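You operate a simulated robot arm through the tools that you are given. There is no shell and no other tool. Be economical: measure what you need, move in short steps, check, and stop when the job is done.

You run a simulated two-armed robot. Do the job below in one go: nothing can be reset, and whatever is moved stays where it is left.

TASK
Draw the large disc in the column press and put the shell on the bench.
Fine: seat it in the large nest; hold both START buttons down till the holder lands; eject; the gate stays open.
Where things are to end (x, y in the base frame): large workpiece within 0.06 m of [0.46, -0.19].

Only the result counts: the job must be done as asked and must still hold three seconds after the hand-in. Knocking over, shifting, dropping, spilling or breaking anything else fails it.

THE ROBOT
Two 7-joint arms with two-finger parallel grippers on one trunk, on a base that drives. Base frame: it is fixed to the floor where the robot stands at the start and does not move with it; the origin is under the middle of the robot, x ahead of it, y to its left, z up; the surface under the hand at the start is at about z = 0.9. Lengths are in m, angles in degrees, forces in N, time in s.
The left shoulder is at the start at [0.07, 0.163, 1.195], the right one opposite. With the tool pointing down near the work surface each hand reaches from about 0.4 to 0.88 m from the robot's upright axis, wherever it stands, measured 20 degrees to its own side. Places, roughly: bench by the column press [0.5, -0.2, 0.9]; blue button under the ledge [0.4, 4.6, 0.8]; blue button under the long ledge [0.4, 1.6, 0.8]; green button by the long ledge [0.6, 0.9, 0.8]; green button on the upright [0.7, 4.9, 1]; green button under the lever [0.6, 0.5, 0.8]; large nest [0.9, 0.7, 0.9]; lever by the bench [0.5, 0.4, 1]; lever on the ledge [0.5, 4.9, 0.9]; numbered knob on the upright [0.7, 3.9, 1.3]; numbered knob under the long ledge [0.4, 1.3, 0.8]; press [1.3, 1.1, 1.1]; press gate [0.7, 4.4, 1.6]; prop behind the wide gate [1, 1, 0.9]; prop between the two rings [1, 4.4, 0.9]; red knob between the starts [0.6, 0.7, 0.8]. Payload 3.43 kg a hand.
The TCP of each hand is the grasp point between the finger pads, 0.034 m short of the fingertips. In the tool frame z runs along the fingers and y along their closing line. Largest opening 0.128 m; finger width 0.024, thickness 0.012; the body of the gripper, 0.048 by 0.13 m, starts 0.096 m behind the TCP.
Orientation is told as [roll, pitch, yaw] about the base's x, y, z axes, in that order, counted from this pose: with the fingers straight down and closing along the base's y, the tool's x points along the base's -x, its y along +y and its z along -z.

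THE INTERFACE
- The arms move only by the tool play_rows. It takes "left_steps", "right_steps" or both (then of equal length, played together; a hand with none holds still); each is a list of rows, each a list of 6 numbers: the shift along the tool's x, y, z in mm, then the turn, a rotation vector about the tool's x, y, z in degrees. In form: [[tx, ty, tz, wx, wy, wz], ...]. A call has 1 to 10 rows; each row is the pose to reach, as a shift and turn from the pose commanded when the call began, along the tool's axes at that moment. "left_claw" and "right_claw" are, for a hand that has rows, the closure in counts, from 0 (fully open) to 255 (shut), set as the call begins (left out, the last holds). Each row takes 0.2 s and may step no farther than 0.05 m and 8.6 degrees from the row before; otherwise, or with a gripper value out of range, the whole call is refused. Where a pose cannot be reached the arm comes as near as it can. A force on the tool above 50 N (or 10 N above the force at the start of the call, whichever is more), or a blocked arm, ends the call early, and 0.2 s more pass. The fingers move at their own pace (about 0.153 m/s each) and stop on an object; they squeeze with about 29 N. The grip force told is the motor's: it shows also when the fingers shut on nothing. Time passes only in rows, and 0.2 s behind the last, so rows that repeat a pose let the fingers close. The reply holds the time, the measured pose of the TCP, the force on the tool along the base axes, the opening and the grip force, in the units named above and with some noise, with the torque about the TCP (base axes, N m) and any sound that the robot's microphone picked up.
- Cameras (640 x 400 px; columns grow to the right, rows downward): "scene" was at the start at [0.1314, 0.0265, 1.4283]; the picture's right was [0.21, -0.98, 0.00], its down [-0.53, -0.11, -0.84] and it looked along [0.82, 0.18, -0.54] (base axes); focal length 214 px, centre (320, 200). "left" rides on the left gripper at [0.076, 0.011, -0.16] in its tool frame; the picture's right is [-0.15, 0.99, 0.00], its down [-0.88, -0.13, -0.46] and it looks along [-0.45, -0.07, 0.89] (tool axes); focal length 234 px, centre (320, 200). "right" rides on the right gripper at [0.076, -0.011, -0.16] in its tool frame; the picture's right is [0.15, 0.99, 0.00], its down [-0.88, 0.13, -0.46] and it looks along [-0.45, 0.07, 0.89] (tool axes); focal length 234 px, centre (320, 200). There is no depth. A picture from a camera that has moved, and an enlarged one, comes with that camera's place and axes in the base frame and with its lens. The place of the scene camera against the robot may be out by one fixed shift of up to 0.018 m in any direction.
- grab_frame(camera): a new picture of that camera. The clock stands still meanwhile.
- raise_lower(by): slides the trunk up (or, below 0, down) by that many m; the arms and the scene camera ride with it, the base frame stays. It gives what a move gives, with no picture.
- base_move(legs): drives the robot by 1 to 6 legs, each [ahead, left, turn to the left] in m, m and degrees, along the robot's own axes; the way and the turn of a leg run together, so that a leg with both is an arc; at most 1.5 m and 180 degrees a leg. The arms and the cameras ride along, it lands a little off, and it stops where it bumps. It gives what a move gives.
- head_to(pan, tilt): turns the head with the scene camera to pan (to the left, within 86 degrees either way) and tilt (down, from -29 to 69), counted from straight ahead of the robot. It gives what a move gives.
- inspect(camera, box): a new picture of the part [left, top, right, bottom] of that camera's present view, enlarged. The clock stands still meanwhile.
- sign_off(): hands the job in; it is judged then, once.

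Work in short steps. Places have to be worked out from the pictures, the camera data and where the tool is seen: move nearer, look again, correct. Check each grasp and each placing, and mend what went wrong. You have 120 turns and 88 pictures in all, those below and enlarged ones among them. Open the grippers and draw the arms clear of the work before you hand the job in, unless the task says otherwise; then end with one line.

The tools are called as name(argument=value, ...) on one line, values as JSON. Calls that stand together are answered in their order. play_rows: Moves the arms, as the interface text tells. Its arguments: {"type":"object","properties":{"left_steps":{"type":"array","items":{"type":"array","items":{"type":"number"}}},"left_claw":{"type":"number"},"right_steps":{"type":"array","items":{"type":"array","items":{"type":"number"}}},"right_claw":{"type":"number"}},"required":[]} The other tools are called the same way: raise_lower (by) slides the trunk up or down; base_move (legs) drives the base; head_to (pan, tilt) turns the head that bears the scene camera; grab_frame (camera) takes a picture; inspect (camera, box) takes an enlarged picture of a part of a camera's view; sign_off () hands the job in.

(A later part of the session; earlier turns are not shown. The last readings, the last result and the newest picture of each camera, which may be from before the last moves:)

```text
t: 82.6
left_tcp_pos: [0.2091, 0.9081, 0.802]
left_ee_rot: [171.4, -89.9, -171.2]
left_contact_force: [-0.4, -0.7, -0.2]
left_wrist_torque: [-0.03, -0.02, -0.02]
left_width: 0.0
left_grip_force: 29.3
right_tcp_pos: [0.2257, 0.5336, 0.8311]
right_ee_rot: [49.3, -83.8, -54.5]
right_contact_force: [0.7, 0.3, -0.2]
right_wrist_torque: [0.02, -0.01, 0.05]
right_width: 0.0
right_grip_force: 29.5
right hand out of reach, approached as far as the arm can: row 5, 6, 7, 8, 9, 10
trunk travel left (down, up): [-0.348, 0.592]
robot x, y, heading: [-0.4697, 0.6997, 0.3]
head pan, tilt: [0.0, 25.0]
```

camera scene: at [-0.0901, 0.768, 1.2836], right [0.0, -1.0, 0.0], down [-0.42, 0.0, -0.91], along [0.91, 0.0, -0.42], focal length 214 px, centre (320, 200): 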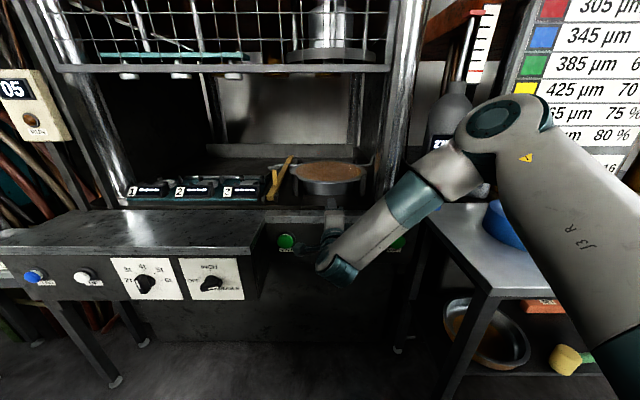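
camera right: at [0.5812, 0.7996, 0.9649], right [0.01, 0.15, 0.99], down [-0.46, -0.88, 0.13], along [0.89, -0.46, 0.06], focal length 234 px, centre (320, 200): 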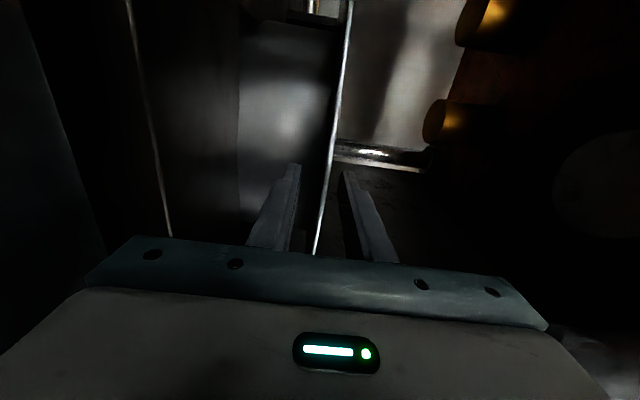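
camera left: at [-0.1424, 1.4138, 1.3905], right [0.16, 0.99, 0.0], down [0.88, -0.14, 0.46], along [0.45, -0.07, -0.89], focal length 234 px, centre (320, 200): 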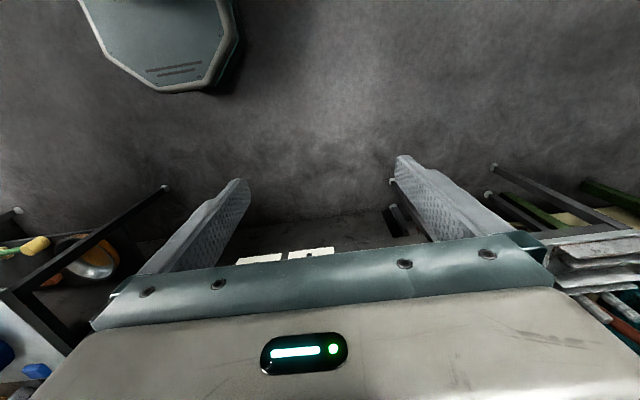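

The limit appears when the hand is low relative to the shoulder; I lower the trunk 0.2 and raise the hands relative to it.

raise_lower(by=-0.2)

play_rows(right_steps=[[-20, 0, 0, 0, 0, 0], [-40, 0, 0, 0, 0, 0], [-60, 0, 0, 0, 0, 0], [-80, 0, 0, 0, 0, 0], [-100, 0, 0, 0, 0, 0], [-120, 0, 0, 0, 0, 0], [-140, 0, 0, 0, 0, 0], [-160, 0, 0, 0, 0, 0], [-169, 0, 0, 0, 0, 0]], left_steps=[[-20, 0, 0, 0, 0, 0], [-40, 0, 0, 0, 0, 0], [-60, 0, 0, 0, 0, 0], [-80, 0, 0, 0, 0, 0], [-100, 0, 0, 0, 0, 0], [-120, 0, 0, 0, 0, 0], [-140, 0, 0, 0, 0, 0], [-170, 0, 0, 0, 0, 0], [-198, 0, 0, 0, 0, 0]])

```text
t: 84.8
left_tcp_pos: [0.21, 0.9083, 0.6032]
left_ee_rot: [-169.1, -89.9, 169.3]
left_contact_force: [-0.5, 0.0, 0.0]
left_wrist_torque: [0.0, 0.01, -0.02]
left_width: 0.0001
left_grip_force: 29.0
right_tcp_pos: [0.2254, 0.535, 0.6318]
right_ee_rot: [50.0, -83.8, -55.1]
right_contact_force: [-0.1, -0.1, -0.3]
right_wrist_torque: [-0.02, -0.02, 0.03]
right_width: 0.0
right_grip_force: 29.1
trunk travel left (down, up): [-0.148, 0.792]
robot x, y, heading: [-0.4642, 0.7014, -0.1]
head pan, tilt: [0.0, 25.0]
```

```text
t: 86.8
left_tcp_pos: [0.2081, 0.907, 0.8002]
left_ee_rot: [177.3, -89.9, -177.1]
left_contact_force: [0.2, 0.8, -0.4]
left_wrist_torque: [0.01, -0.03, 0.03]
left_width: 0.0001
left_grip_force: 28.9
right_tcp_pos: [0.2347, 0.5187, 0.8004]
right_ee_rot: [50.0, -83.8, -55.2]
right_contact_force: [0.5, -0.1, 0.5]
right_wrist_torque: [0.0, 0.03, -0.03]
right_width: 0.0001
right_grip_force: 29.1
trunk travel left (down, up): [-0.148, 0.792]
robot x, y, heading: [-0.4756, 0.6971, 0.3]
head pan, tilt: [0.0, 25.0]
```

Both hands reach button height now. I straighten the right hand's small error and align it with the button line y 0.485, same x as the left.

play_rows(right_steps=[[0, -12, -9, -2.5, -2, 0], [0, -24, -18, -4.8, -4, 0], [0, -36, -29, -4.8, -4, 0], [0, -36, -29, -4.8, -4, 0]])

head_to(pan=0, tilt=0)

grab_frame(camera="scene")

```text
t: 87.8
left_tcp_pos: [0.2087, 0.9075, 0.7995]
left_ee_rot: [-177.6, -89.9, 177.7]
left_contact_force: [-0.3, 0.6, 0.0]
left_wrist_torque: [0.03, -0.01, 0.0]
left_width: 0.0
left_grip_force: 29.4
right_tcp_pos: [0.2024, 0.4866, 0.7994]
right_ee_rot: [94.7, -85.1, -95.1]
right_contact_force: [0.0, -0.1, -0.1]
right_wrist_torque: [0.02, 0.0, -0.01]
right_width: 0.0
right_grip_force: 29.0
trunk travel left (down, up): [-0.148, 0.792]
robot x, y, heading: [-0.4704, 0.6991, 0.0]
head pan, tilt: [0.0, 25.0]
```

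```text
t: 88.7
left_tcp_pos: [0.2099, 0.9079, 0.8008]
left_ee_rot: [-172.2, -89.9, 172.4]
left_contact_force: [-0.3, -0.3, 0.7]
left_wrist_torque: [-0.02, 0.02, -0.01]
left_width: 0.0
left_grip_force: 28.9
right_tcp_pos: [0.2038, 0.4868, 0.8001]
right_ee_rot: [94.5, -85.1, -95.0]
right_contact_force: [0.2, 0.1, 0.6]
right_wrist_torque: [0.0, 0.02, 0.02]
right_width: 0.0
right_grip_force: 29.2
trunk travel left (down, up): [-0.148, 0.792]
robot x, y, heading: [-0.4689, 0.7022, 0.2]
head pan, tilt: [0.0, 0.0]
```

```text
29 pictures are left
camera scene: at [-0.3359, 0.707, 0.9539], right [0.0, -1.0, 0.0], down [0.0, 0.0, -1.0], along [1.0, 0.0, 0.0], focal length 214 px, centre (320, 200)
```

scene: 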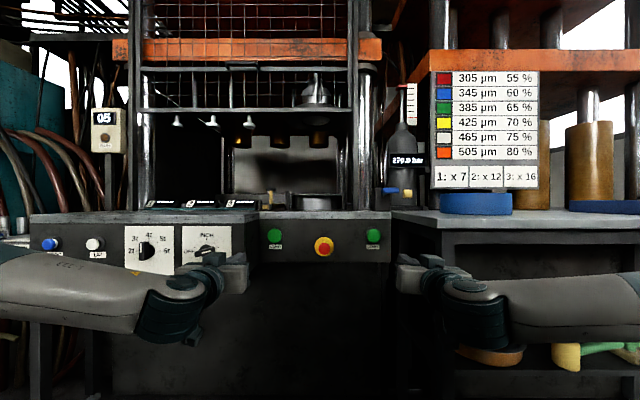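

Buttons are at y≈0.903/0.481, z≈0.805, matching the hands. Before driving in I check where the right forearm lies relative to the bench.

head_to(pan=-35, tilt=35)

grab_frame(camera="scene")

```text
t: 89.7
left_tcp_pos: [0.2097, 0.9078, 0.8009]
left_ee_rot: [-174.4, -89.9, 174.6]
left_contact_force: [0.5, 1.0, 0.5]
left_wrist_torque: [0.01, 0.02, 0.01]
left_width: 0.0
left_grip_force: 29.0
right_tcp_pos: [0.2031, 0.4864, 0.7988]
right_ee_rot: [94.4, -85.1, -95.1]
right_contact_force: [0.6, 0.2, -0.1]
right_wrist_torque: [-0.02, 0.03, 0.0]
right_width: 0.0
right_grip_force: 29.5
trunk travel left (down, up): [-0.148, 0.792]
robot x, y, heading: [-0.4678, 0.6981, -0.1]
head pan, tilt: [-35.0, 35.0]
```

```text
28 pictures are left
camera scene: at [-0.3536, 0.6565, 0.8979], right [-0.57, -0.82, 0.0], down [-0.47, 0.33, -0.82], along [0.67, -0.47, -0.57], focal length 214 px, centre (320, 200)
```

scene: 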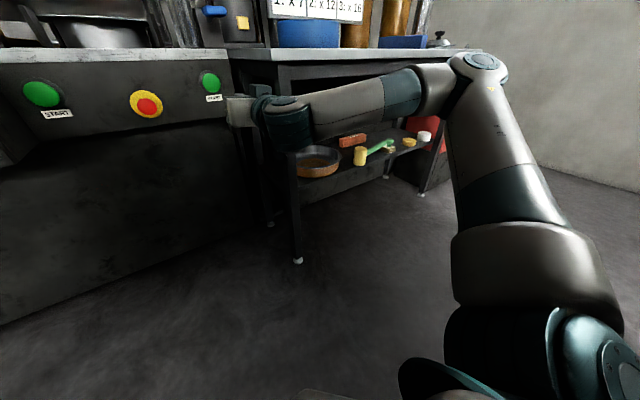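

The folded right forearm would meet the bench. I stretch both arms forward instead, so that the elbows come in.

play_rows(right_steps=[[0, 0, 30, 0, 0, 0], [0, 0, 60, 0, 0, 0], [0, 0, 90, 0, 0, 0], [0, 0, 120, 0, 0, 0], [0, 0, 150, 0, 0, 0], [0, 0, 180, 0, 0, 0], [0, 0, 210, 0, 0, 0]], left_steps=[[0, 0, 30, 0, 0, 0], [0, 0, 60, 0, 0, 0], [0, 0, 90, 0, 0, 0], [0, 0, 120, 0, 0, 0], [0, 0, 150, 0, 0, 0], [0, 0, 180, 0, 0, 0], [0, 0, 205, 0, 0, 0]])

grab_frame(camera="scene")

```text
t: 91.3
left_tcp_pos: [0.4149, 0.9081, 0.8015]
left_ee_rot: [-116.3, -89.9, 116.5]
left_contact_force: [-0.5, 0.2, -0.3]
left_wrist_torque: [0.0, 0.01, -0.02]
left_width: 0.0
left_grip_force: 28.8
right_tcp_pos: [0.4141, 0.4854, 0.8002]
right_ee_rot: [93.9, -85.1, -94.3]
right_contact_force: [-0.1, 0.7, -0.3]
right_wrist_torque: [-0.02, 0.0, 0.0]
right_width: 0.0
right_grip_force: 28.7
trunk travel left (down, up): [-0.148, 0.792]
robot x, y, heading: [-0.4741, 0.7007, -0.1]
head pan, tilt: [-35.0, 35.0]
```

```text
27 pictures are left
camera scene: at [-0.3531, 0.6566, 0.8977], right [-0.57, -0.82, 0.0], down [-0.47, 0.33, -0.82], along [0.67, -0.47, -0.57], focal length 214 px, centre (320, 200)
```

scene: 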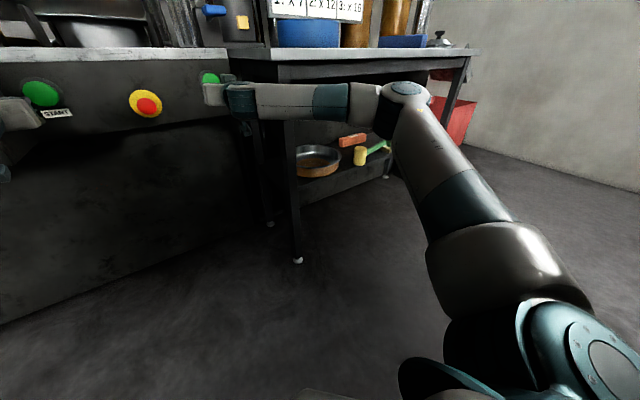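

To gain more clearance from the bench corner I stretch a further 60 mm and yaw the right hand 16° so its wrist lies further left.

play_rows(right_steps=[[0, 0, 20, 8, 0, 0], [0, 0, 40, 16, 0, 0], [0, 0, 60, 16, 0, 0], [0, 0, 60, 16, 0, 0]], left_steps=[[0, 0, 20, 0, 0, 0], [0, 0, 40, 0, 0, 0], [0, 0, 60, 0, 0, 0], [0, 0, 60, 0, 0, 0]])

grab_frame(camera="scene")

```text
t: 92.3
left_tcp_pos: [0.4414, 0.9319, 0.8018]
left_ee_rot: [-173.8, -89.9, 173.9]
left_contact_force: [0.0, -0.7, 0.1]
left_wrist_torque: [-0.02, -0.01, 0.02]
left_width: 0.0
left_grip_force: 29.3
left hand out of reach, approached as far as the arm can: row 1, 2, 3, 4
right_tcp_pos: [0.4728, 0.4845, 0.8006]
right_ee_rot: [78.1, -85.1, -94.7]
right_contact_force: [0.2, -1.4, -0.2]
right_wrist_torque: [-0.02, -0.04, 0.02]
right_width: 0.0
right_grip_force: 29.9
trunk travel left (down, up): [-0.148, 0.792]
robot x, y, heading: [-0.4718, 0.6965, -0.2]
head pan, tilt: [-35.0, 35.0]
```

```text
26 pictures are left
camera scene: at [-0.3536, 0.6565, 0.8978], right [-0.57, -0.82, 0.0], down [-0.47, 0.33, -0.82], along [0.67, -0.47, -0.57], focal length 214 px, centre (320, 200)
```

scene: 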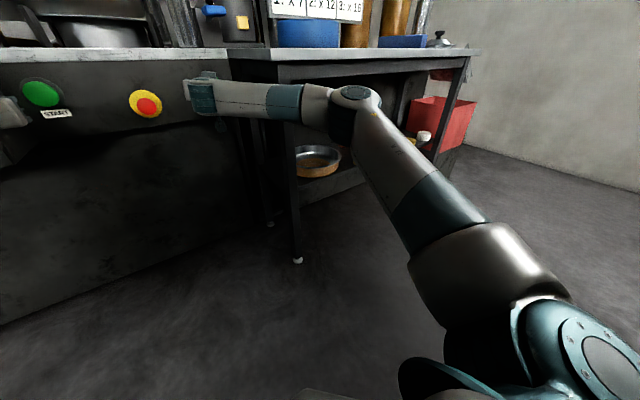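

Right side is clear now. I yaw the left hand outward likewise so it reaches as far, at y 0.905.

play_rows(left_steps=[[0, -13, 0, -8, 0, 0], [0, -27, 0, -16, 0, 0], [0, -27, 15, -16, 0, 0], [0, -27, 32, -16, 0, 0]])

head_to(pan=0, tilt=5)

grab_frame(camera="scene")

```text
t: 93.2
left_tcp_pos: [0.3998, 0.9454, 0.8028]
left_ee_rot: [90.8, -89.8, -76.5]
left_contact_force: [-6.2, -6.2, 2.2]
left_wrist_torque: [-0.03, -0.04, -0.08]
left_width: 0.0004
left_grip_force: 28.8
left hand out of reach, approached as far as the arm can: row 1, 2, 3, 4
right_tcp_pos: [0.4707, 0.4808, 0.8013]
right_ee_rot: [79.0, -85.2, -95.7]
right_contact_force: [-0.5, 0.4, 0.2]
right_wrist_torque: [0.01, 0.01, -0.01]
right_width: 0.0
right_grip_force: 29.0
trunk travel left (down, up): [-0.148, 0.792]
robot x, y, heading: [-0.4747, 0.6965, -0.1]
head pan, tilt: [-35.0, 35.0]
stopped in row 4 (left hand): the force on the tool passed its limit at 59 N (the readings are from after the stop); the commanded pose is now the measured one
```

```text
t: 94.2
left_tcp_pos: [0.4005, 0.9452, 0.8025]
left_ee_rot: [85.3, -89.7, -70.9]
left_contact_force: [-3.3, -14.0, 5.8]
left_wrist_torque: [0.06, -0.2, -0.33]
left_width: 0.0
left_grip_force: 29.1
right_tcp_pos: [0.471, 0.4774, 0.802]
right_ee_rot: [79.0, -85.1, -96.0]
right_contact_force: [-0.7, 0.6, 0.0]
right_wrist_torque: [0.02, 0.0, -0.02]
right_width: 0.0001
right_grip_force: 29.3
trunk travel left (down, up): [-0.148, 0.792]
robot x, y, heading: [-0.4693, 0.6995, -0.5]
head pan, tilt: [0.0, 5.0]
```

```text
25 pictures are left
camera scene: at [-0.3351, 0.7041, 0.9461], right [0.0, -1.0, 0.0], down [-0.09, 0.0, -1.0], along [1.0, 0.0, -0.09], focal length 214 px, centre (320, 200)
```

scene: 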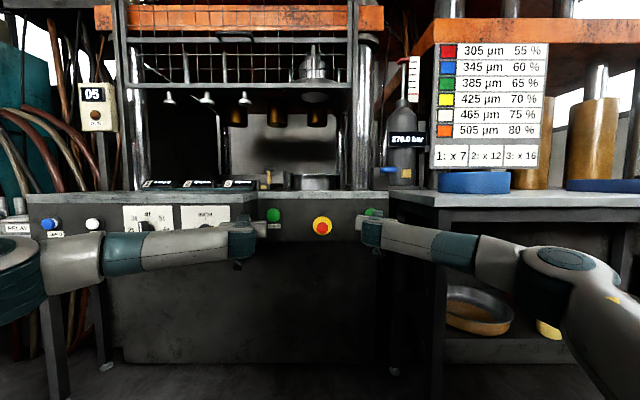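

The left hand touched the side of the long ledge (its face is at y≈0.96). I retract it, straighten it, and roll it 90° so its narrow side faces the ledge.

play_rows(left_steps=[[0, -15, -30, 0, 0, 0], [0, -20, -70, 5, 0, 0], [0, -20, -108, 13.5, 0, 0], [0, -20, -108, 13.5, 0, 0]])

play_rows(left_steps=[[0, 0, 0, 0, 0, -8.5], [0, 0, 0, 0, 0, -17], [0, 0, 0, 0, 0, -25.5], [0, 0, 0, 0, 0, -34], [0, 0, 0, 0, 0, -42.5], [0, 0, 0, 0, 0, -51], [0, 0, 0, 0, 0, -59.5], [0, 0, 0, 0, 0, -68], [0, 0, 0, 0, 0, -76.5], [0, 0, 0, 0, 0, -85]])

```text
t: 95.2
left_tcp_pos: [0.3032, 0.9009, 0.8002]
left_ee_rot: [26.8, -89.8, -26.0]
left_contact_force: [-0.2, -0.2, 0.7]
left_wrist_torque: [0.03, -0.01, -0.01]
left_width: 0.0001
left_grip_force: 29.2
left hand out of reach, approached as far as the arm can: row 1
right_tcp_pos: [0.4715, 0.4784, 0.8016]
right_ee_rot: [78.3, -85.1, -95.0]
right_contact_force: [-0.2, -0.3, 0.6]
right_wrist_torque: [-0.01, -0.02, -0.01]
right_width: 0.0001
right_grip_force: 28.9
trunk travel left (down, up): [-0.148, 0.792]
robot x, y, heading: [-0.4688, 0.6986, -0.1]
head pan, tilt: [0.0, 5.0]
```

```text
t: 97.4
left_tcp_pos: [0.2997, 0.9058, 0.8182]
left_ee_rot: [-89.5, -5.3, 90.8]
left_contact_force: [-0.2, 0.2, 0.4]
left_wrist_torque: [-0.01, 0.05, 0.01]
left_width: 0.0
left_grip_force: 29.3
left hand out of reach, approached as far as the arm can: row 10
right_tcp_pos: [0.4712, 0.4794, 0.8019]
right_ee_rot: [79.0, -85.0, -95.7]
right_contact_force: [0.1, -0.4, 0.2]
right_wrist_torque: [0.02, 0.03, -0.01]
right_width: 0.0
right_grip_force: 28.7
trunk travel left (down, up): [-0.148, 0.792]
robot x, y, heading: [-0.4678, 0.6961, -0.0]
head pan, tilt: [0.0, 5.0]
```

Rolled. I bring the left hand forward to x≈0.39 and the right back to the same x.

play_rows(left_steps=[[0, 5, 25, 0, 0, 0], [0, 10, 50, 0, 0, 0], [0, 14, 75, 0, 0, 0], [0, 16, 92, 0, 0, 0]], right_steps=[[0, -5, -20, 0, 0, 0], [0, -10, -40, 0, 0, 0], [0, -15, -60, 0, 0, 0], [0, -18, -77, 0, 0, 0]])

```text
t: 98.4
left_tcp_pos: [0.3897, 0.9141, 0.8201]
left_ee_rot: [-89.2, -5.6, 90.9]
left_contact_force: [-0.6, 0.5, 0.2]
left_wrist_torque: [0.05, 0.0, 0.0]
left_width: 0.0002
left_grip_force: 29.2
left hand out of reach, approached as far as the arm can: row 1, 2, 3, 4
right_tcp_pos: [0.3919, 0.4827, 0.8007]
right_ee_rot: [78.2, -84.9, -95.1]
right_contact_force: [0.7, 0.6, 0.7]
right_wrist_torque: [0.03, -0.04, -0.02]
right_width: 0.0
right_grip_force: 29.0
trunk travel left (down, up): [-0.148, 0.792]
robot x, y, heading: [-0.4688, 0.7012, -0.2]
head pan, tilt: [0.0, 5.0]
```

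Left is 11 mm left and 17 mm high; I shift it right and lower the trunk slightly to split the height difference, then check with a zoom.

play_rows(left_steps=[[8, 0, 0, 0, 0, 0], [16, 0, 0, 0, 0, 0], [18, 6, 0, 0, 0, 0]], right_steps=[[-3, 0, 0, 0, 0, 0], [-8, 0, 0, 0, 0, 0], [-8, 0, 0, 0, 0, 0]])

raise_lower(by=-0.01)

inspect(camera="scene", box=[180, 160, 460, 300])

```text
t: 99.2
left_tcp_pos: [0.3905, 0.8993, 0.8259]
left_ee_rot: [-89.5, -5.3, 90.9]
left_contact_force: [-1.3, 0.2, -0.4]
left_wrist_torque: [0.0, 0.02, 0.03]
left_width: 0.0
left_grip_force: 29.4
left hand out of reach, approached as far as the arm can: row 1, 2, 3
right_tcp_pos: [0.3926, 0.4834, 0.809]
right_ee_rot: [78.4, -85.0, -95.2]
right_contact_force: [-1.0, 0.7, 0.3]
right_wrist_torque: [0.05, -0.02, 0.0]
right_width: 0.0
right_grip_force: 28.8
trunk travel left (down, up): [-0.148, 0.792]
robot x, y, heading: [-0.4678, 0.6985, -0.3]
head pan, tilt: [0.0, 5.0]
```

```text
t: 99.8
left_tcp_pos: [0.3895, 0.8984, 0.8172]
left_ee_rot: [-89.5, -5.4, 90.8]
left_contact_force: [-0.3, 1.6, 0.5]
left_wrist_torque: [-0.01, 0.02, 0.01]
left_width: 0.0001
left_grip_force: 29.3
right_tcp_pos: [0.392, 0.4827, 0.7992]
right_ee_rot: [78.5, -85.0, -95.4]
right_contact_force: [0.5, 0.2, 0.5]
right_wrist_torque: [-0.01, 0.02, 0.01]
right_width: 0.0
right_grip_force: 29.0
trunk travel left (down, up): [-0.138, 0.802]
robot x, y, heading: [-0.4726, 0.6988, -0.1]
head pan, tilt: [0.0, 5.0]
```

```text
2.29 times, centred on (320, 230) of scene
camera zoom: at [-0.3345, 0.7056, 0.936], right [0.0, -1.0, 0.0], down [-0.09, 0.0, -1.0], along [1.0, 0.0, -0.09], focal length 490 px, centre (320, 131)
```

zoom: 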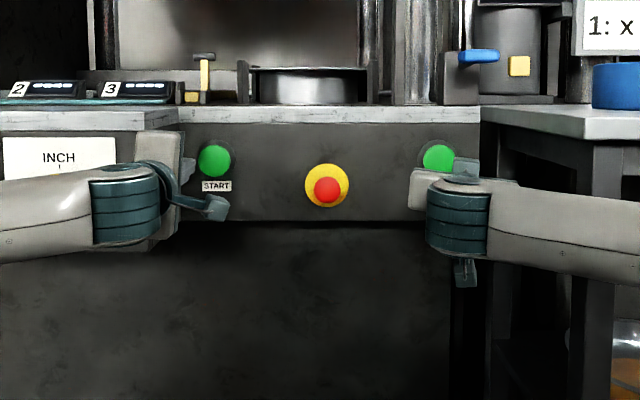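

Left button at y 0.902, ledge side at about 0.93, so I keep the left hand at y≈0.888. I retract both hands 30 mm so the arms can do the pressing, then drive forward.

play_rows(left_steps=[[6, 0, -15, 0, 0, 0], [12, 4, -30, 0, 0, 0], [12, 8, -30, 0, 0, 0]], right_steps=[[0, -4, -15, 0, 0, 0], [0, -8, -29, 0, 0, 0], [-4, -8, -29, 0, 0, 0]])

base_move(legs=[[0.165, 0, 0]])

grab_frame(camera="scene")

```text
t: 100.5
left_tcp_pos: [0.3608, 0.8882, 0.8129]
left_ee_rot: [-89.2, -5.6, 90.9]
left_contact_force: [0.0, 0.5, -0.4]
left_wrist_torque: [0.0, 0.02, 0.02]
left_width: 0.0
left_grip_force: 28.9
left hand out of reach, approached as far as the arm can: row 3
right_tcp_pos: [0.3622, 0.4836, 0.8022]
right_ee_rot: [78.2, -84.9, -95.1]
right_contact_force: [-0.2, -0.4, 0.7]
right_wrist_torque: [-0.02, -0.04, 0.0]
right_width: 0.0
right_grip_force: 29.1
trunk travel left (down, up): [-0.138, 0.802]
robot x, y, heading: [-0.4683, 0.6951, -0.3]
head pan, tilt: [0.0, 5.0]
```

```text
t: 102.0
left_tcp_pos: [0.5266, 0.885, 0.8112]
left_ee_rot: [-89.2, -5.5, 90.7]
left_contact_force: [-0.4, 0.4, 0.7]
left_wrist_torque: [0.03, 0.03, -0.01]
left_width: 0.0
left_grip_force: 28.6
right_tcp_pos: [0.5273, 0.4805, 0.803]
right_ee_rot: [78.0, -85.1, -94.9]
right_contact_force: [0.2, 0.1, -0.9]
right_wrist_torque: [0.0, 0.04, 0.0]
right_width: 0.0
right_grip_force: 29.0
trunk travel left (down, up): [-0.138, 0.802]
robot x, y, heading: [-0.3074, 0.698, -0.1]
head pan, tilt: [0.0, 5.0]
```

```text
23 pictures are left
camera scene: at [-0.1692, 0.7046, 0.9359], right [0.0, -1.0, 0.0], down [-0.09, 0.0, -1.0], along [1.0, 0.0, -0.09], focal length 214 px, centre (320, 200)
```

scene: 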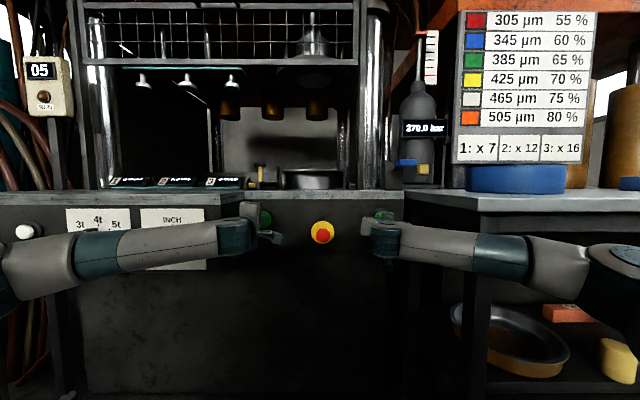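

Both hands are right in front of the buttons, clear of bench and ledge. I press forward together in small steps and read the forces.

play_rows(left_steps=[[0, 0, 6, 0, 0, 0], [0, 0, 12, 0, 0, 0], [0, 0, 18, 0, 0, 0], [0, 0, 22, 0, 0, 0]], right_steps=[[0, 1, 6, 0, 0, 0], [0, 3, 12, 0, 0, 0], [0, 5, 18, 0, 0, 0], [0, 6, 22, 0, 0, 0]])

```text
t: 103.0
left_tcp_pos: [0.5464, 0.8851, 0.8129]
left_ee_rot: [-89.0, -5.8, 90.6]
left_contact_force: [-7.4, 1.7, -3.4]
left_wrist_torque: [0.01, 0.07, -0.07]
left_width: 0.0
left_grip_force: 28.6
right_tcp_pos: [0.5465, 0.4799, 0.8028]
right_ee_rot: [77.6, -85.1, -94.6]
right_contact_force: [-23.0, -3.2, -7.9]
right_wrist_torque: [-0.03, 0.29, -0.1]
right_width: 0.0
right_grip_force: 29.2
trunk travel left (down, up): [-0.138, 0.802]
robot x, y, heading: [-0.3101, 0.6984, -0.6]
head pan, tilt: [0.0, 5.0]
heard: click, click
```

Two clicks: both buttons are in. I hold, with 2 mm more on the left, and listen.

play_rows(left_steps=[[0, 0, 2, 0, 0, 0], [0, 0, 2, 0, 0, 0], [0, 0, 2, 0, 0, 0], [0, 0, 2, 0, 0, 0], [0, 0, 2, 0, 0, 0], [0, 0, 2, 0, 0, 0]], right_steps=[[0, 0, 0, 0, 0, 0], [0, 0, 0, 0, 0, 0], [0, 0, 0, 0, 0, 0], [0, 0, 0, 0, 0, 0], [0, 0, 0, 0, 0, 0], [0, 0, 0, 0, 0, 0]])

grab_frame(camera="scene")

```text
t: 104.4
left_tcp_pos: [0.5477, 0.8836, 0.8145]
left_ee_rot: [-89.1, -5.8, 90.5]
left_contact_force: [-27.9, -0.1, -14.9]
left_wrist_torque: [0.08, 0.43, -0.18]
left_width: 0.0001
left_grip_force: 29.0
right_tcp_pos: [0.5482, 0.4799, 0.8044]
right_ee_rot: [80.0, -85.0, -97.0]
right_contact_force: [-24.3, -2.1, -9.5]
right_wrist_torque: [-0.01, 0.33, -0.03]
right_width: 0.0
right_grip_force: 29.7
trunk travel left (down, up): [-0.138, 0.802]
robot x, y, heading: [-0.3074, 0.6961, -0.1]
head pan, tilt: [0.0, 5.0]
```

```text
22 pictures are left
camera scene: at [-0.1715, 0.7045, 0.9363], right [0.0, -1.0, 0.0], down [-0.09, 0.0, -1.0], along [1.0, 0.0, -0.09], focal length 214 px, centre (320, 200)
```

scene: 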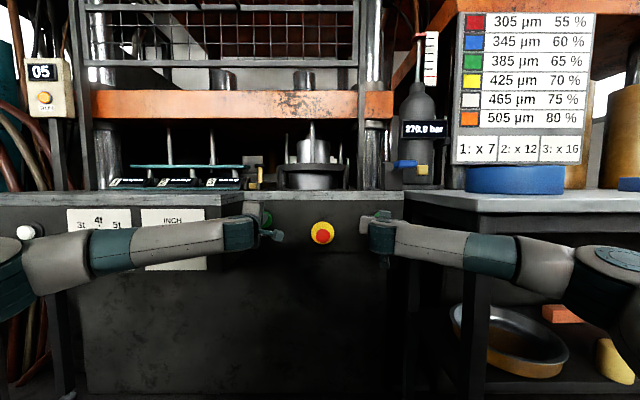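

The ram is coming down and RUN is lit. I keep holding.

play_rows(left_steps=[[0, 0, 0, 0, 0, 0], [0, 0, 0, 0, 0, 0], [0, 0, 0, 0, 0, 0], [0, 0, 0, 0, 0, 0], [0, 0, 0, 0, 0, 0]], right_steps=[[0, 0, 0, 0, 0, 0], [0, 0, 0, 0, 0, 0], [0, 0, 0, 0, 0, 0], [0, 0, 0, 0, 0, 0], [0, 0, 0, 0, 0, 0]])

grab_frame(camera="scene")

```text
t: 105.6
left_tcp_pos: [0.5478, 0.8846, 0.8139]
left_ee_rot: [-89.2, -5.7, 90.6]
left_contact_force: [-24.9, -3.9, -13.5]
left_wrist_torque: [0.12, 0.39, -0.31]
left_width: 0.0
left_grip_force: 29.0
right_tcp_pos: [0.547, 0.4797, 0.8053]
right_ee_rot: [80.9, -85.0, -97.9]
right_contact_force: [-21.5, 1.3, -1.7]
right_wrist_torque: [-0.01, 0.07, 0.06]
right_width: 0.0
right_grip_force: 29.6
trunk travel left (down, up): [-0.138, 0.802]
robot x, y, heading: [-0.3028, 0.6995, -0.1]
head pan, tilt: [0.0, 5.0]
```

```text
21 pictures are left
camera scene: at [-0.1718, 0.7046, 0.9364], right [-0.01, -1.0, 0.0], down [-0.08, 0.0, -1.0], along [1.0, 0.0, -0.08], focal length 214 px, centre (320, 200)
```

scene: 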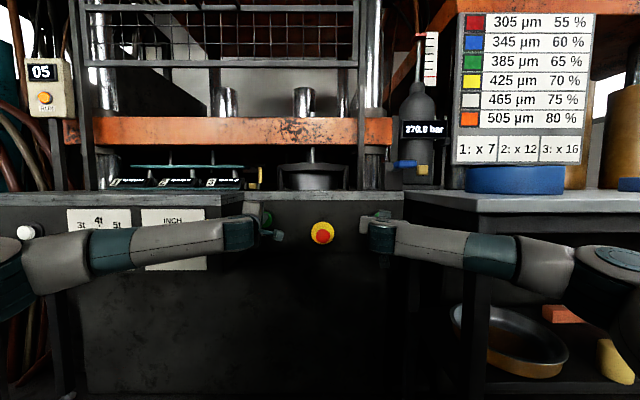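

The ram has pressed further, the holder is on the disc. I hold for another second or so while the stroke runs.

play_rows(left_steps=[[0, 0, 0, 0, 0, 0], [0, 0, 0, 0, 0, 0], [0, 0, 0, 0, 0, 0], [0, 0, 0, 0, 0, 0], [0, 0, 0, 0, 0, 0], [0, 0, 0, 0, 0, 0]], right_steps=[[0, 0, 0, 0, 0, 0], [0, 0, 0, 0, 0, 0], [0, 0, 0, 0, 0, 0], [0, 0, 0, 0, 0, 0], [0, 0, 0, 0, 0, 0], [0, 0, 0, 0, 0, 0]])

grab_frame(camera="scene")

```text
t: 107.0
left_tcp_pos: [0.5474, 0.8855, 0.8162]
left_ee_rot: [-89.2, -5.7, 90.6]
left_contact_force: [-20.6, -4.0, -7.1]
left_wrist_torque: [0.04, 0.24, -0.31]
left_width: 0.0003
left_grip_force: 28.8
right_tcp_pos: [0.5465, 0.4798, 0.8058]
right_ee_rot: [80.6, -85.0, -97.6]
right_contact_force: [-20.3, 1.6, 1.8]
right_wrist_torque: [0.01, -0.01, 0.06]
right_width: 0.0001
right_grip_force: 28.6
trunk travel left (down, up): [-0.138, 0.802]
robot x, y, heading: [-0.3032, 0.6988, -0.3]
head pan, tilt: [0.0, 5.0]
```

```text
20 pictures are left
camera scene: at [-0.1723, 0.7046, 0.9365], right [0.0, -1.0, 0.0], down [-0.08, 0.0, -1.0], along [1.0, 0.0, -0.08], focal length 214 px, centre (320, 200)
```

scene: 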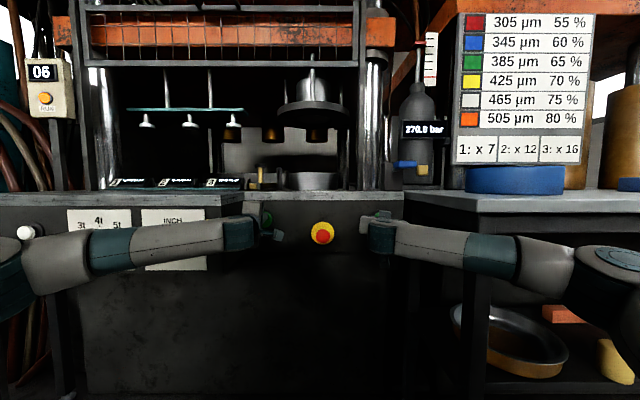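

The counter shows 06 and the ram is rising: the stroke is done. I release both buttons and back away.

play_rows(left_steps=[[0, 0, -15, 0, 0, 0], [0, 0, -35, 0, 0, 0]], right_steps=[[0, -4, -15, 0, 0, 0], [0, -9, -35, 0, 0, 0]])

base_move(legs=[[-0.3, 0, 0]])

raise_lower(by=0.35)

head_to(pan=-5, tilt=20)

grab_frame(camera="scene")

```text
t: 107.6
left_tcp_pos: [0.5141, 0.8854, 0.814]
left_ee_rot: [-89.3, -5.5, 90.8]
left_contact_force: [-0.5, -0.3, 0.7]
left_wrist_torque: [0.04, 0.01, 0.0]
left_width: 0.0
left_grip_force: 28.6
right_tcp_pos: [0.5141, 0.4813, 0.8027]
right_ee_rot: [78.0, -85.0, -94.9]
right_contact_force: [0.1, 0.4, -0.2]
right_wrist_torque: [0.01, 0.0, 0.01]
right_width: 0.0
right_grip_force: 28.9
trunk travel left (down, up): [-0.138, 0.802]
robot x, y, heading: [-0.3063, 0.7007, -0.4]
head pan, tilt: [0.0, 5.0]
```

```text
t: 109.6
left_tcp_pos: [0.2145, 0.8868, 0.8122]
left_ee_rot: [-89.1, -5.6, 90.7]
left_contact_force: [-0.2, 0.6, -0.2]
left_wrist_torque: [-0.01, -0.01, -0.04]
left_width: 0.0
left_grip_force: 28.8
right_tcp_pos: [0.2121, 0.4817, 0.8037]
right_ee_rot: [78.4, -85.0, -95.4]
right_contact_force: [-0.8, -0.2, 0.4]
right_wrist_torque: [-0.02, 0.03, 0.0]
right_width: 0.0
right_grip_force: 29.4
trunk travel left (down, up): [-0.138, 0.802]
robot x, y, heading: [-0.603, 0.6977, -0.1]
head pan, tilt: [0.0, 5.0]
```

```text
t: 113.1
left_tcp_pos: [0.2145, 0.8874, 1.1618]
left_ee_rot: [-89.1, -5.6, 90.7]
left_contact_force: [0.2, -0.3, -0.6]
left_wrist_torque: [0.01, -0.01, 0.0]
left_width: 0.0
left_grip_force: 29.2
right_tcp_pos: [0.2131, 0.4824, 1.1528]
right_ee_rot: [78.2, -85.2, -95.0]
right_contact_force: [0.0, -0.5, 0.2]
right_wrist_torque: [-0.02, -0.02, 0.01]
right_width: 0.0
right_grip_force: 28.9
trunk travel left (down, up): [-0.488, 0.452]
robot x, y, heading: [-0.6072, 0.6963, -0.3]
head pan, tilt: [0.0, 5.0]
```

```text
t: 113.8
left_tcp_pos: [0.215, 0.885, 1.1637]
left_ee_rot: [-89.1, -5.5, 90.7]
left_contact_force: [0.3, 1.0, 0.4]
left_wrist_torque: [0.0, 0.03, -0.02]
left_width: 0.0
left_grip_force: 28.7
right_tcp_pos: [0.2135, 0.4842, 1.1531]
right_ee_rot: [78.2, -85.0, -95.3]
right_contact_force: [-0.2, -0.2, -0.2]
right_wrist_torque: [-0.01, 0.02, 0.03]
right_width: 0.0
right_grip_force: 29.6
trunk travel left (down, up): [-0.488, 0.452]
robot x, y, heading: [-0.6043, 0.6977, -0.2]
head pan, tilt: [-5.0, 20.0]
```

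```text
19 pictures are left
camera scene: at [-0.469, 0.698, 1.2617], right [-0.09, -1.0, 0.0], down [-0.34, 0.03, -0.94], along [0.94, -0.09, -0.34], focal length 214 px, centre (320, 200)
```

scene: 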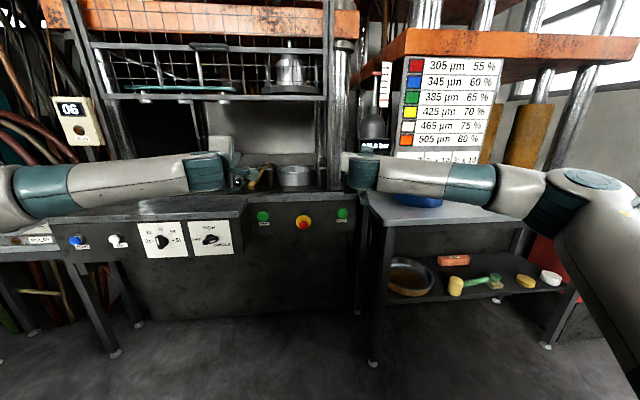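

Ram is up, RUN is off. I enlarge the nest and the EJECT lever.

inspect(camera="scene", box=[240, 140, 420, 250])

```text
3.56 times, centred on (330, 195) of scene
camera zoom: at [-0.469, 0.698, 1.2617], right [-0.09, -1.0, 0.0], down [-0.34, 0.03, -0.94], along [0.94, -0.09, -0.34], focal length 763 px, centre (284, 218)
```

zoom: 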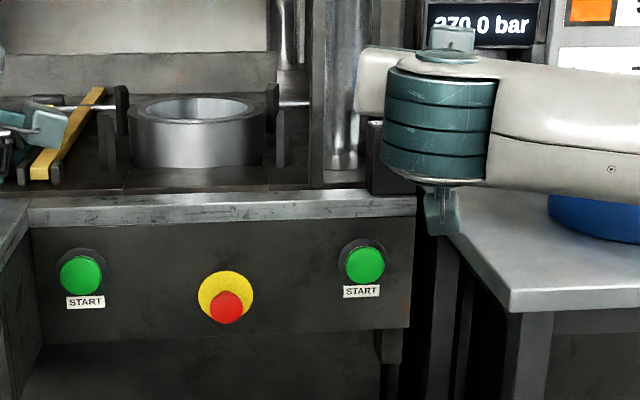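

The shell is drawn down into the nest. The EJECT lever handle is at about [0.505, 0.437, 0.99]; I bring the closed right hand above it.

base_move(legs=[[0, -0.045, 0.2], [0.28, 0, 0]])

raise_lower(by=-0.08)

head_to(pan=-20, tilt=25)

inspect(camera="scene", box=[200, 120, 440, 270])

```text
t: 116.3
left_tcp_pos: [0.4949, 0.8469, 1.162]
left_ee_rot: [-89.1, -5.6, 91.1]
left_contact_force: [0.4, 0.5, -0.7]
left_wrist_torque: [0.01, -0.03, 0.03]
left_width: 0.0
left_grip_force: 29.1
right_tcp_pos: [0.4954, 0.4434, 1.1527]
right_ee_rot: [78.0, -85.2, -94.5]
right_contact_force: [0.7, -0.5, -0.8]
right_wrist_torque: [0.0, -0.02, -0.01]
right_width: 0.0
right_grip_force: 28.9
trunk travel left (down, up): [-0.488, 0.452]
robot x, y, heading: [-0.3256, 0.6547, 0.1]
head pan, tilt: [-5.0, 20.0]
```

```text
t: 117.5
left_tcp_pos: [0.4945, 0.8474, 1.0829]
left_ee_rot: [-89.2, -5.6, 91.1]
left_contact_force: [-0.1, 0.5, -0.6]
left_wrist_torque: [-0.01, 0.01, -0.01]
left_width: 0.0
left_grip_force: 28.5
right_tcp_pos: [0.495, 0.4435, 1.0725]
right_ee_rot: [78.7, -84.9, -95.3]
right_contact_force: [-0.6, 0.6, -0.1]
right_wrist_torque: [0.02, 0.01, 0.02]
right_width: 0.0
right_grip_force: 28.9
trunk travel left (down, up): [-0.408, 0.532]
robot x, y, heading: [-0.3239, 0.6549, 0.2]
head pan, tilt: [-5.0, 20.0]
```

```text
t: 118.2
left_tcp_pos: [0.4944, 0.848, 1.0815]
left_ee_rot: [-89.2, -5.5, 91.1]
left_contact_force: [-0.4, -0.2, -0.2]
left_wrist_torque: [0.03, 0.03, -0.02]
left_width: 0.0
left_grip_force: 28.7
right_tcp_pos: [0.4956, 0.4442, 1.072]
right_ee_rot: [78.3, -85.0, -94.9]
right_contact_force: [0.2, -0.4, 0.0]
right_wrist_torque: [-0.01, -0.01, 0.02]
right_width: 0.0003
right_grip_force: 29.4
trunk travel left (down, up): [-0.408, 0.532]
robot x, y, heading: [-0.327, 0.6557, 0.2]
head pan, tilt: [-20.0, 25.0]
```

```text
2.67 times, centred on (320, 195) of scene
camera zoom: at [-0.1943, 0.631, 1.1736], right [-0.34, -0.94, 0.0], down [-0.4, 0.14, -0.91], along [0.85, -0.31, -0.42], focal length 572 px, centre (320, 213)
```

zoom: 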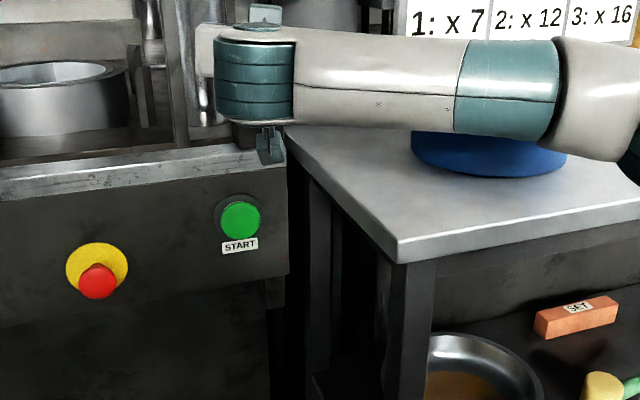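

The lever is hidden behind the wrist; I check with the right wrist camera.

grab_frame(camera="right")

```text
16 pictures are left
camera right: at [0.34, 0.4855, 0.9986], right [0.28, 0.96, -0.06], down [-0.41, 0.18, 0.9], along [0.87, -0.23, 0.44], focal length 234 px, centre (320, 200)
```

right: 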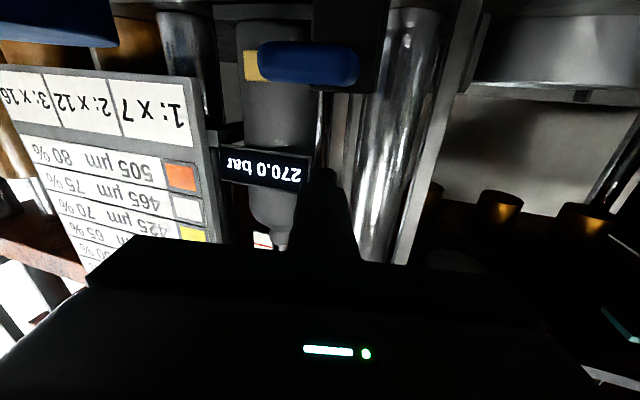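

The handle is right below the fingers (y≈0.433, z≈0.986). I press down.

play_rows(right_steps=[[25, 0, 0, 0, 0, 0], [45, 0, 0, 0, 0, 0], [58, 0, 0, 0, 0, 0], [68, 0, 0, 0, 0, 0], [78, 0, 0, 0, 0, 0], [88, 0, 0, 0, 0, 0]])

grab_frame(camera="right")

```text
t: 119.6
left_tcp_pos: [0.4933, 0.8459, 1.0836]
left_ee_rot: [-89.2, -5.6, 91.0]
left_contact_force: [0.3, 0.2, -0.9]
left_wrist_torque: [-0.04, -0.01, -0.03]
left_width: 0.0001
left_grip_force: 29.1
right_tcp_pos: [0.4949, 0.451, 0.9871]
right_ee_rot: [80.3, -85.0, -96.9]
right_contact_force: [-1.0, -3.1, 6.6]
right_wrist_torque: [-0.1, -0.24, -0.11]
right_width: 0.0
right_grip_force: 28.1
trunk travel left (down, up): [-0.408, 0.532]
robot x, y, heading: [-0.3289, 0.654, -0.0]
head pan, tilt: [-20.0, 25.0]
```

```text
15 pictures are left
camera right: at [0.3396, 0.4924, 0.9129], right [0.28, 0.96, -0.06], down [-0.41, 0.18, 0.9], along [0.87, -0.23, 0.44], focal length 234 px, centre (320, 200)
```

right: 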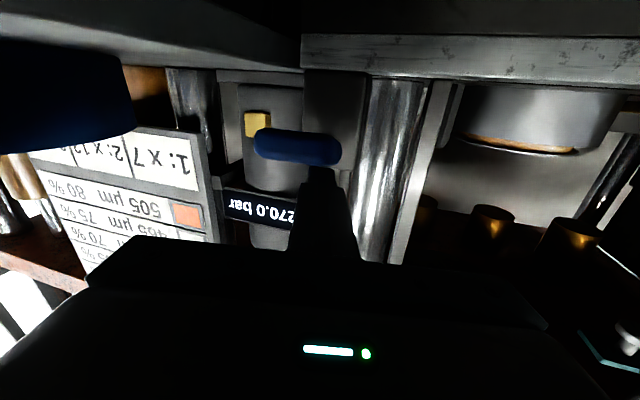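

The lever yields with ~7 N and the shell's rim begins to show above the nest. I press further.

play_rows(right_steps=[[8, -4, 0, 0, 0, 0], [16, -8, 0, 0, 0, 0], [24, -8, 0, 0, 0, 0], [32, -8, 0, 0, 0, 0], [40, -8, 0, 0, 0, 0]])

grab_frame(camera="right")

```text
t: 120.7
left_tcp_pos: [0.4912, 0.8478, 1.0844]
left_ee_rot: [-89.2, -5.6, 91.0]
left_contact_force: [-0.3, 0.0, 0.7]
left_wrist_torque: [0.03, -0.06, 0.01]
left_width: 0.0
left_grip_force: 29.5
right_tcp_pos: [0.4896, 0.4474, 0.9716]
right_ee_rot: [99.8, -84.3, -116.4]
right_contact_force: [-9.2, 2.6, 20.4]
right_wrist_torque: [-0.11, -0.56, 0.02]
right_width: 0.0
right_grip_force: 28.9
trunk travel left (down, up): [-0.408, 0.532]
robot x, y, heading: [-0.3245, 0.6554, 0.0]
head pan, tilt: [-20.0, 25.0]
stopped in row 5 (right hand): the force on the tool passed its limit at 53 N (the readings are from after the stop); the commanded pose is now the measured one
```

```text
14 pictures are left
camera right: at [0.3378, 0.4893, 0.8916], right [0.29, 0.96, -0.05], down [-0.44, 0.18, 0.88], along [0.85, -0.23, 0.47], focal length 234 px, centre (320, 200)
```

right: 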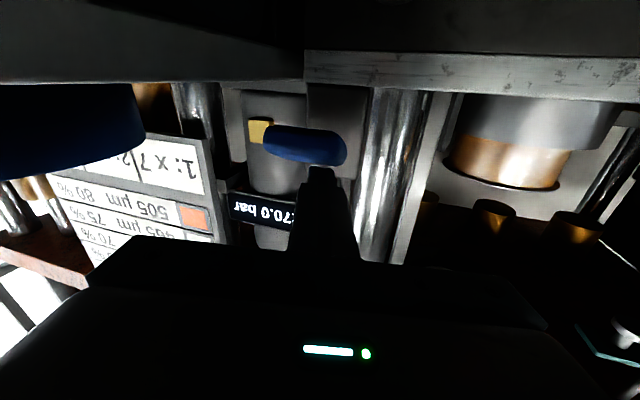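

The lever is at its stop and the shell, with a narrow flange, stands out of the nest. I lift the hand off the lever and check whether the shell stays up.

play_rows(right_steps=[[-20, 0, 0, 0, 0, 0], [-50, 0, 0, 0, 0, 0], [-90, 0, 0, 0, 0, 0], [-130, 0, 0, 0, 0, 0], [-130, 0, 0, 0, 0, 0]])

base_move(legs=[[-0.2, 0, 0]])

raise_lower(by=0.1)

head_to(pan=4, tilt=15)

inspect(camera="scene", box=[210, 130, 410, 255])

```text
t: 121.9
left_tcp_pos: [0.4942, 0.847, 1.083]
left_ee_rot: [-89.1, -5.6, 90.9]
left_contact_force: [-0.5, -0.7, 0.9]
left_wrist_torque: [0.02, -0.03, -0.01]
left_width: 0.0
left_grip_force: 29.1
right_tcp_pos: [0.4891, 0.432, 1.0927]
right_ee_rot: [91.7, -84.7, -108.3]
right_contact_force: [0.3, -0.4, 0.5]
right_wrist_torque: [-0.01, -0.02, -0.02]
right_width: 0.0
right_grip_force: 28.9
trunk travel left (down, up): [-0.408, 0.532]
robot x, y, heading: [-0.3283, 0.6545, -0.1]
head pan, tilt: [-20.0, 25.0]
```

```text
t: 123.5
left_tcp_pos: [0.2949, 0.8474, 1.0831]
left_ee_rot: [-89.2, -5.6, 91.1]
left_contact_force: [-0.4, 0.3, 0.3]
left_wrist_torque: [0.02, 0.03, 0.01]
left_width: 0.0
left_grip_force: 29.2
right_tcp_pos: [0.2898, 0.4333, 1.0943]
right_ee_rot: [92.8, -84.7, -109.5]
right_contact_force: [-0.3, 0.9, -0.7]
right_wrist_torque: [-0.01, 0.03, -0.01]
right_width: 0.0002
right_grip_force: 29.0
trunk travel left (down, up): [-0.408, 0.532]
robot x, y, heading: [-0.5219, 0.6553, 0.1]
head pan, tilt: [-20.0, 25.0]
```

```text
t: 124.8
left_tcp_pos: [0.2977, 0.8476, 1.1809]
left_ee_rot: [-89.1, -5.6, 91.0]
left_contact_force: [0.6, 0.2, -0.3]
left_wrist_torque: [-0.02, -0.03, -0.04]
left_width: 0.0002
left_grip_force: 29.0
right_tcp_pos: [0.2919, 0.4332, 1.1928]
right_ee_rot: [92.1, -84.7, -108.6]
right_contact_force: [1.1, -0.2, -0.2]
right_wrist_torque: [-0.01, 0.0, 0.0]
right_width: 0.0002
right_grip_force: 28.5
trunk travel left (down, up): [-0.508, 0.432]
robot x, y, heading: [-0.5257, 0.6535, 0.2]
head pan, tilt: [-20.0, 25.0]
```

```text
t: 125.7
left_tcp_pos: [0.2963, 0.848, 1.1823]
left_ee_rot: [-89.0, -5.6, 91.2]
left_contact_force: [0.5, -0.7, -0.2]
left_wrist_torque: [0.03, 0.01, 0.0]
left_width: 0.0001
left_grip_force: 29.1
right_tcp_pos: [0.2898, 0.4319, 1.1934]
right_ee_rot: [92.3, -84.7, -108.9]
right_contact_force: [-0.2, -0.2, -0.7]
right_wrist_torque: [-0.01, 0.0, -0.01]
right_width: 0.0
right_grip_force: 28.6
trunk travel left (down, up): [-0.508, 0.432]
robot x, y, heading: [-0.5215, 0.6541, 0.2]
head pan, tilt: [4.0, 15.0]
```

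```text
3.20 times, centred on (310, 192) of scene
camera zoom: at [-0.3858, 0.6685, 1.2897], right [0.07, -1.0, 0.0], down [-0.26, -0.02, -0.97], along [0.96, 0.07, -0.26], focal length 686 px, centre (352, 224)
```

zoom: 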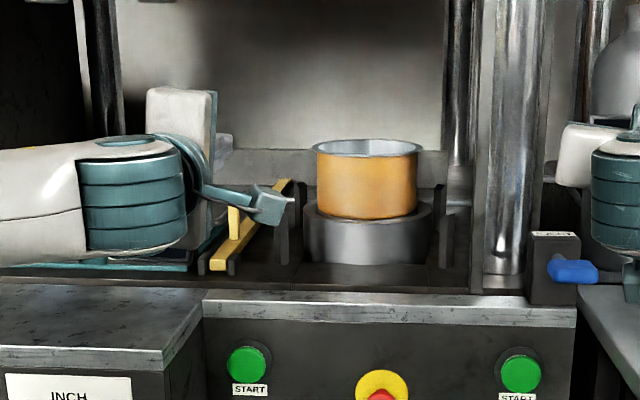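

The shell stands free on the nest, rim z≈1.096, centre ≈[0.892, 0.733], wall radius ≈0.096. I'll carry it with both hands, each pinching opposite walls, tools tilted 25° down and yawed −15°. First I unroll the left hand and tilt the right.

play_rows(left_steps=[[0, 0, 0, 0, 0, 8.5], [0, 0, 0, 0, 0, 17], [0, 0, 0, 0, 0, 25.5], [0, 0, 0, 0, 0, 34], [0, 0, 0, 0, 0, 42.5], [0, 0, 0, 0, 0, 51], [0, 0, 0, 0, 0, 59.5], [0, 0, 0, 0, 0, 68], [0, 0, 0, 0, 0, 76.5], [0, 0, 0, 0, 0, 85]], right_steps=[[0, 0, 0, 0, 8, -1.7], [0, 0, 0, 0, 16, -3.4], [0, 0, 0, 0, 24, -5.1], [0, 0, 0, 0, 25, -5.3], [0, 0, 0, 0, 25, -5.3], [0, 0, 0, 0, 25, -5.3], [0, 0, 0, 0, 25, -5.3], [0, 0, 0, 0, 25, -5.3], [0, 0, 0, 0, 25, -5.3], [0, 0, 0, 0, 25, -5.3]], right_claw=135, left_claw=135)

```text
t: 127.9
left_tcp_pos: [0.2958, 0.8468, 1.1824]
left_ee_rot: [42.9, -88.9, -41.8]
left_contact_force: [0.1, -0.2, 0.1]
left_wrist_torque: [0.0, -0.02, 0.03]
left_width: 0.0604
left_grip_force: 0.0
right_tcp_pos: [0.2902, 0.4325, 1.1926]
right_ee_rot: [0.4, -65.3, -15.9]
right_contact_force: [0.7, 0.4, -0.2]
right_wrist_torque: [0.04, 0.0, 0.01]
right_width: 0.0603
right_grip_force: 0.1
trunk travel left (down, up): [-0.508, 0.432]
robot x, y, heading: [-0.5229, 0.6545, 0.1]
head pan, tilt: [4.0, 15.0]
```

Right hand is set (25° down, yaw −16°). Now I yaw/tilt the left the same and bring both to the matching spacing [0.052, 0.184] apart.

play_rows(left_steps=[[-2, -33, 8, 3, 4.5, 0.6], [-4, -66, 16, 6, 9, 1.3], [-6, -99, 24, 9, 13.5, 2], [-8, -132, 32, 12, 18, 2.7], [-10, -165, 40, 15, 22, 3.3], [-10, -198, 46, 16.9, 25, 3.7], [-10, -198, 46, 16.9, 25, 3.7]], right_steps=[[1, 6, -2, 0, 0, 0], [2, 12, -4, 0, 0, 0], [3, 20, -6, 0, 0, 0], [4, 31, -8, 0, 0, 0], [4, 31, -8, 0, 0, 0], [4, 31, -8, 0, 0, 0], [4, 31, -8, 0, 0, 0]])

```text
t: 129.5
left_tcp_pos: [0.2364, 0.8005, 1.2328]
left_ee_rot: [2.0, -66.0, -15.5]
left_contact_force: [-0.6, 1.0, -1.1]
left_wrist_torque: [-0.01, -0.16, 0.06]
left_width: 0.0602
left_grip_force: 0.1
left hand out of reach, approached as far as the arm can: row 2, 3, 4, 5, 6, 7
right_tcp_pos: [0.286, 0.4663, 1.1972]
right_ee_rot: [0.7, -65.6, -16.1]
right_contact_force: [-1.8, 0.3, 2.0]
right_wrist_torque: [0.07, 0.12, 0.05]
right_width: 0.0605
right_grip_force: 0.1
trunk travel left (down, up): [-0.508, 0.432]
robot x, y, heading: [-0.5189, 0.6547, 0.0]
head pan, tilt: [4.0, 15.0]
```

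The left didn't arrive; I look at what limits it.

head_to(pan=5, tilt=15)

grab_frame(camera="scene")

```text
t: 130.1
left_tcp_pos: [0.2398, 0.8009, 1.2298]
left_ee_rot: [1.9, -66.1, -15.3]
left_contact_force: [0.8, -0.5, 0.1]
left_wrist_torque: [-0.03, -0.02, 0.02]
left_width: 0.0603
left_grip_force: 0.0
right_tcp_pos: [0.2901, 0.4649, 1.1946]
right_ee_rot: [0.4, -65.4, -15.9]
right_contact_force: [-0.5, -0.4, 0.1]
right_wrist_torque: [0.01, 0.0, -0.01]
right_width: 0.0604
right_grip_force: 0.2
trunk travel left (down, up): [-0.508, 0.432]
robot x, y, heading: [-0.5215, 0.6545, 0.0]
head pan, tilt: [5.0, 15.0]
```

```text
12 pictures are left
camera scene: at [-0.3872, 0.6701, 1.29], right [0.09, -1.0, 0.0], down [-0.26, -0.02, -0.97], along [0.96, 0.09, -0.26], focal length 214 px, centre (320, 200)
```

scene: 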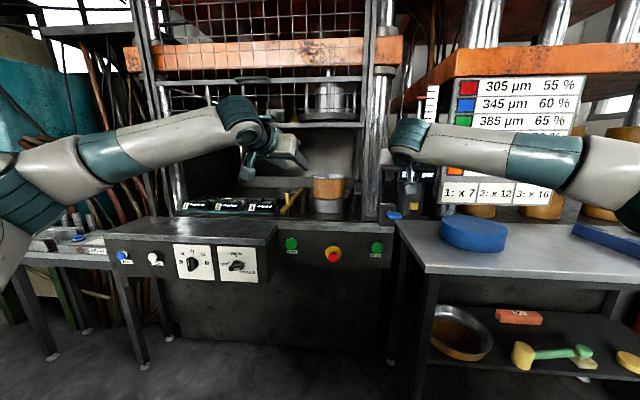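

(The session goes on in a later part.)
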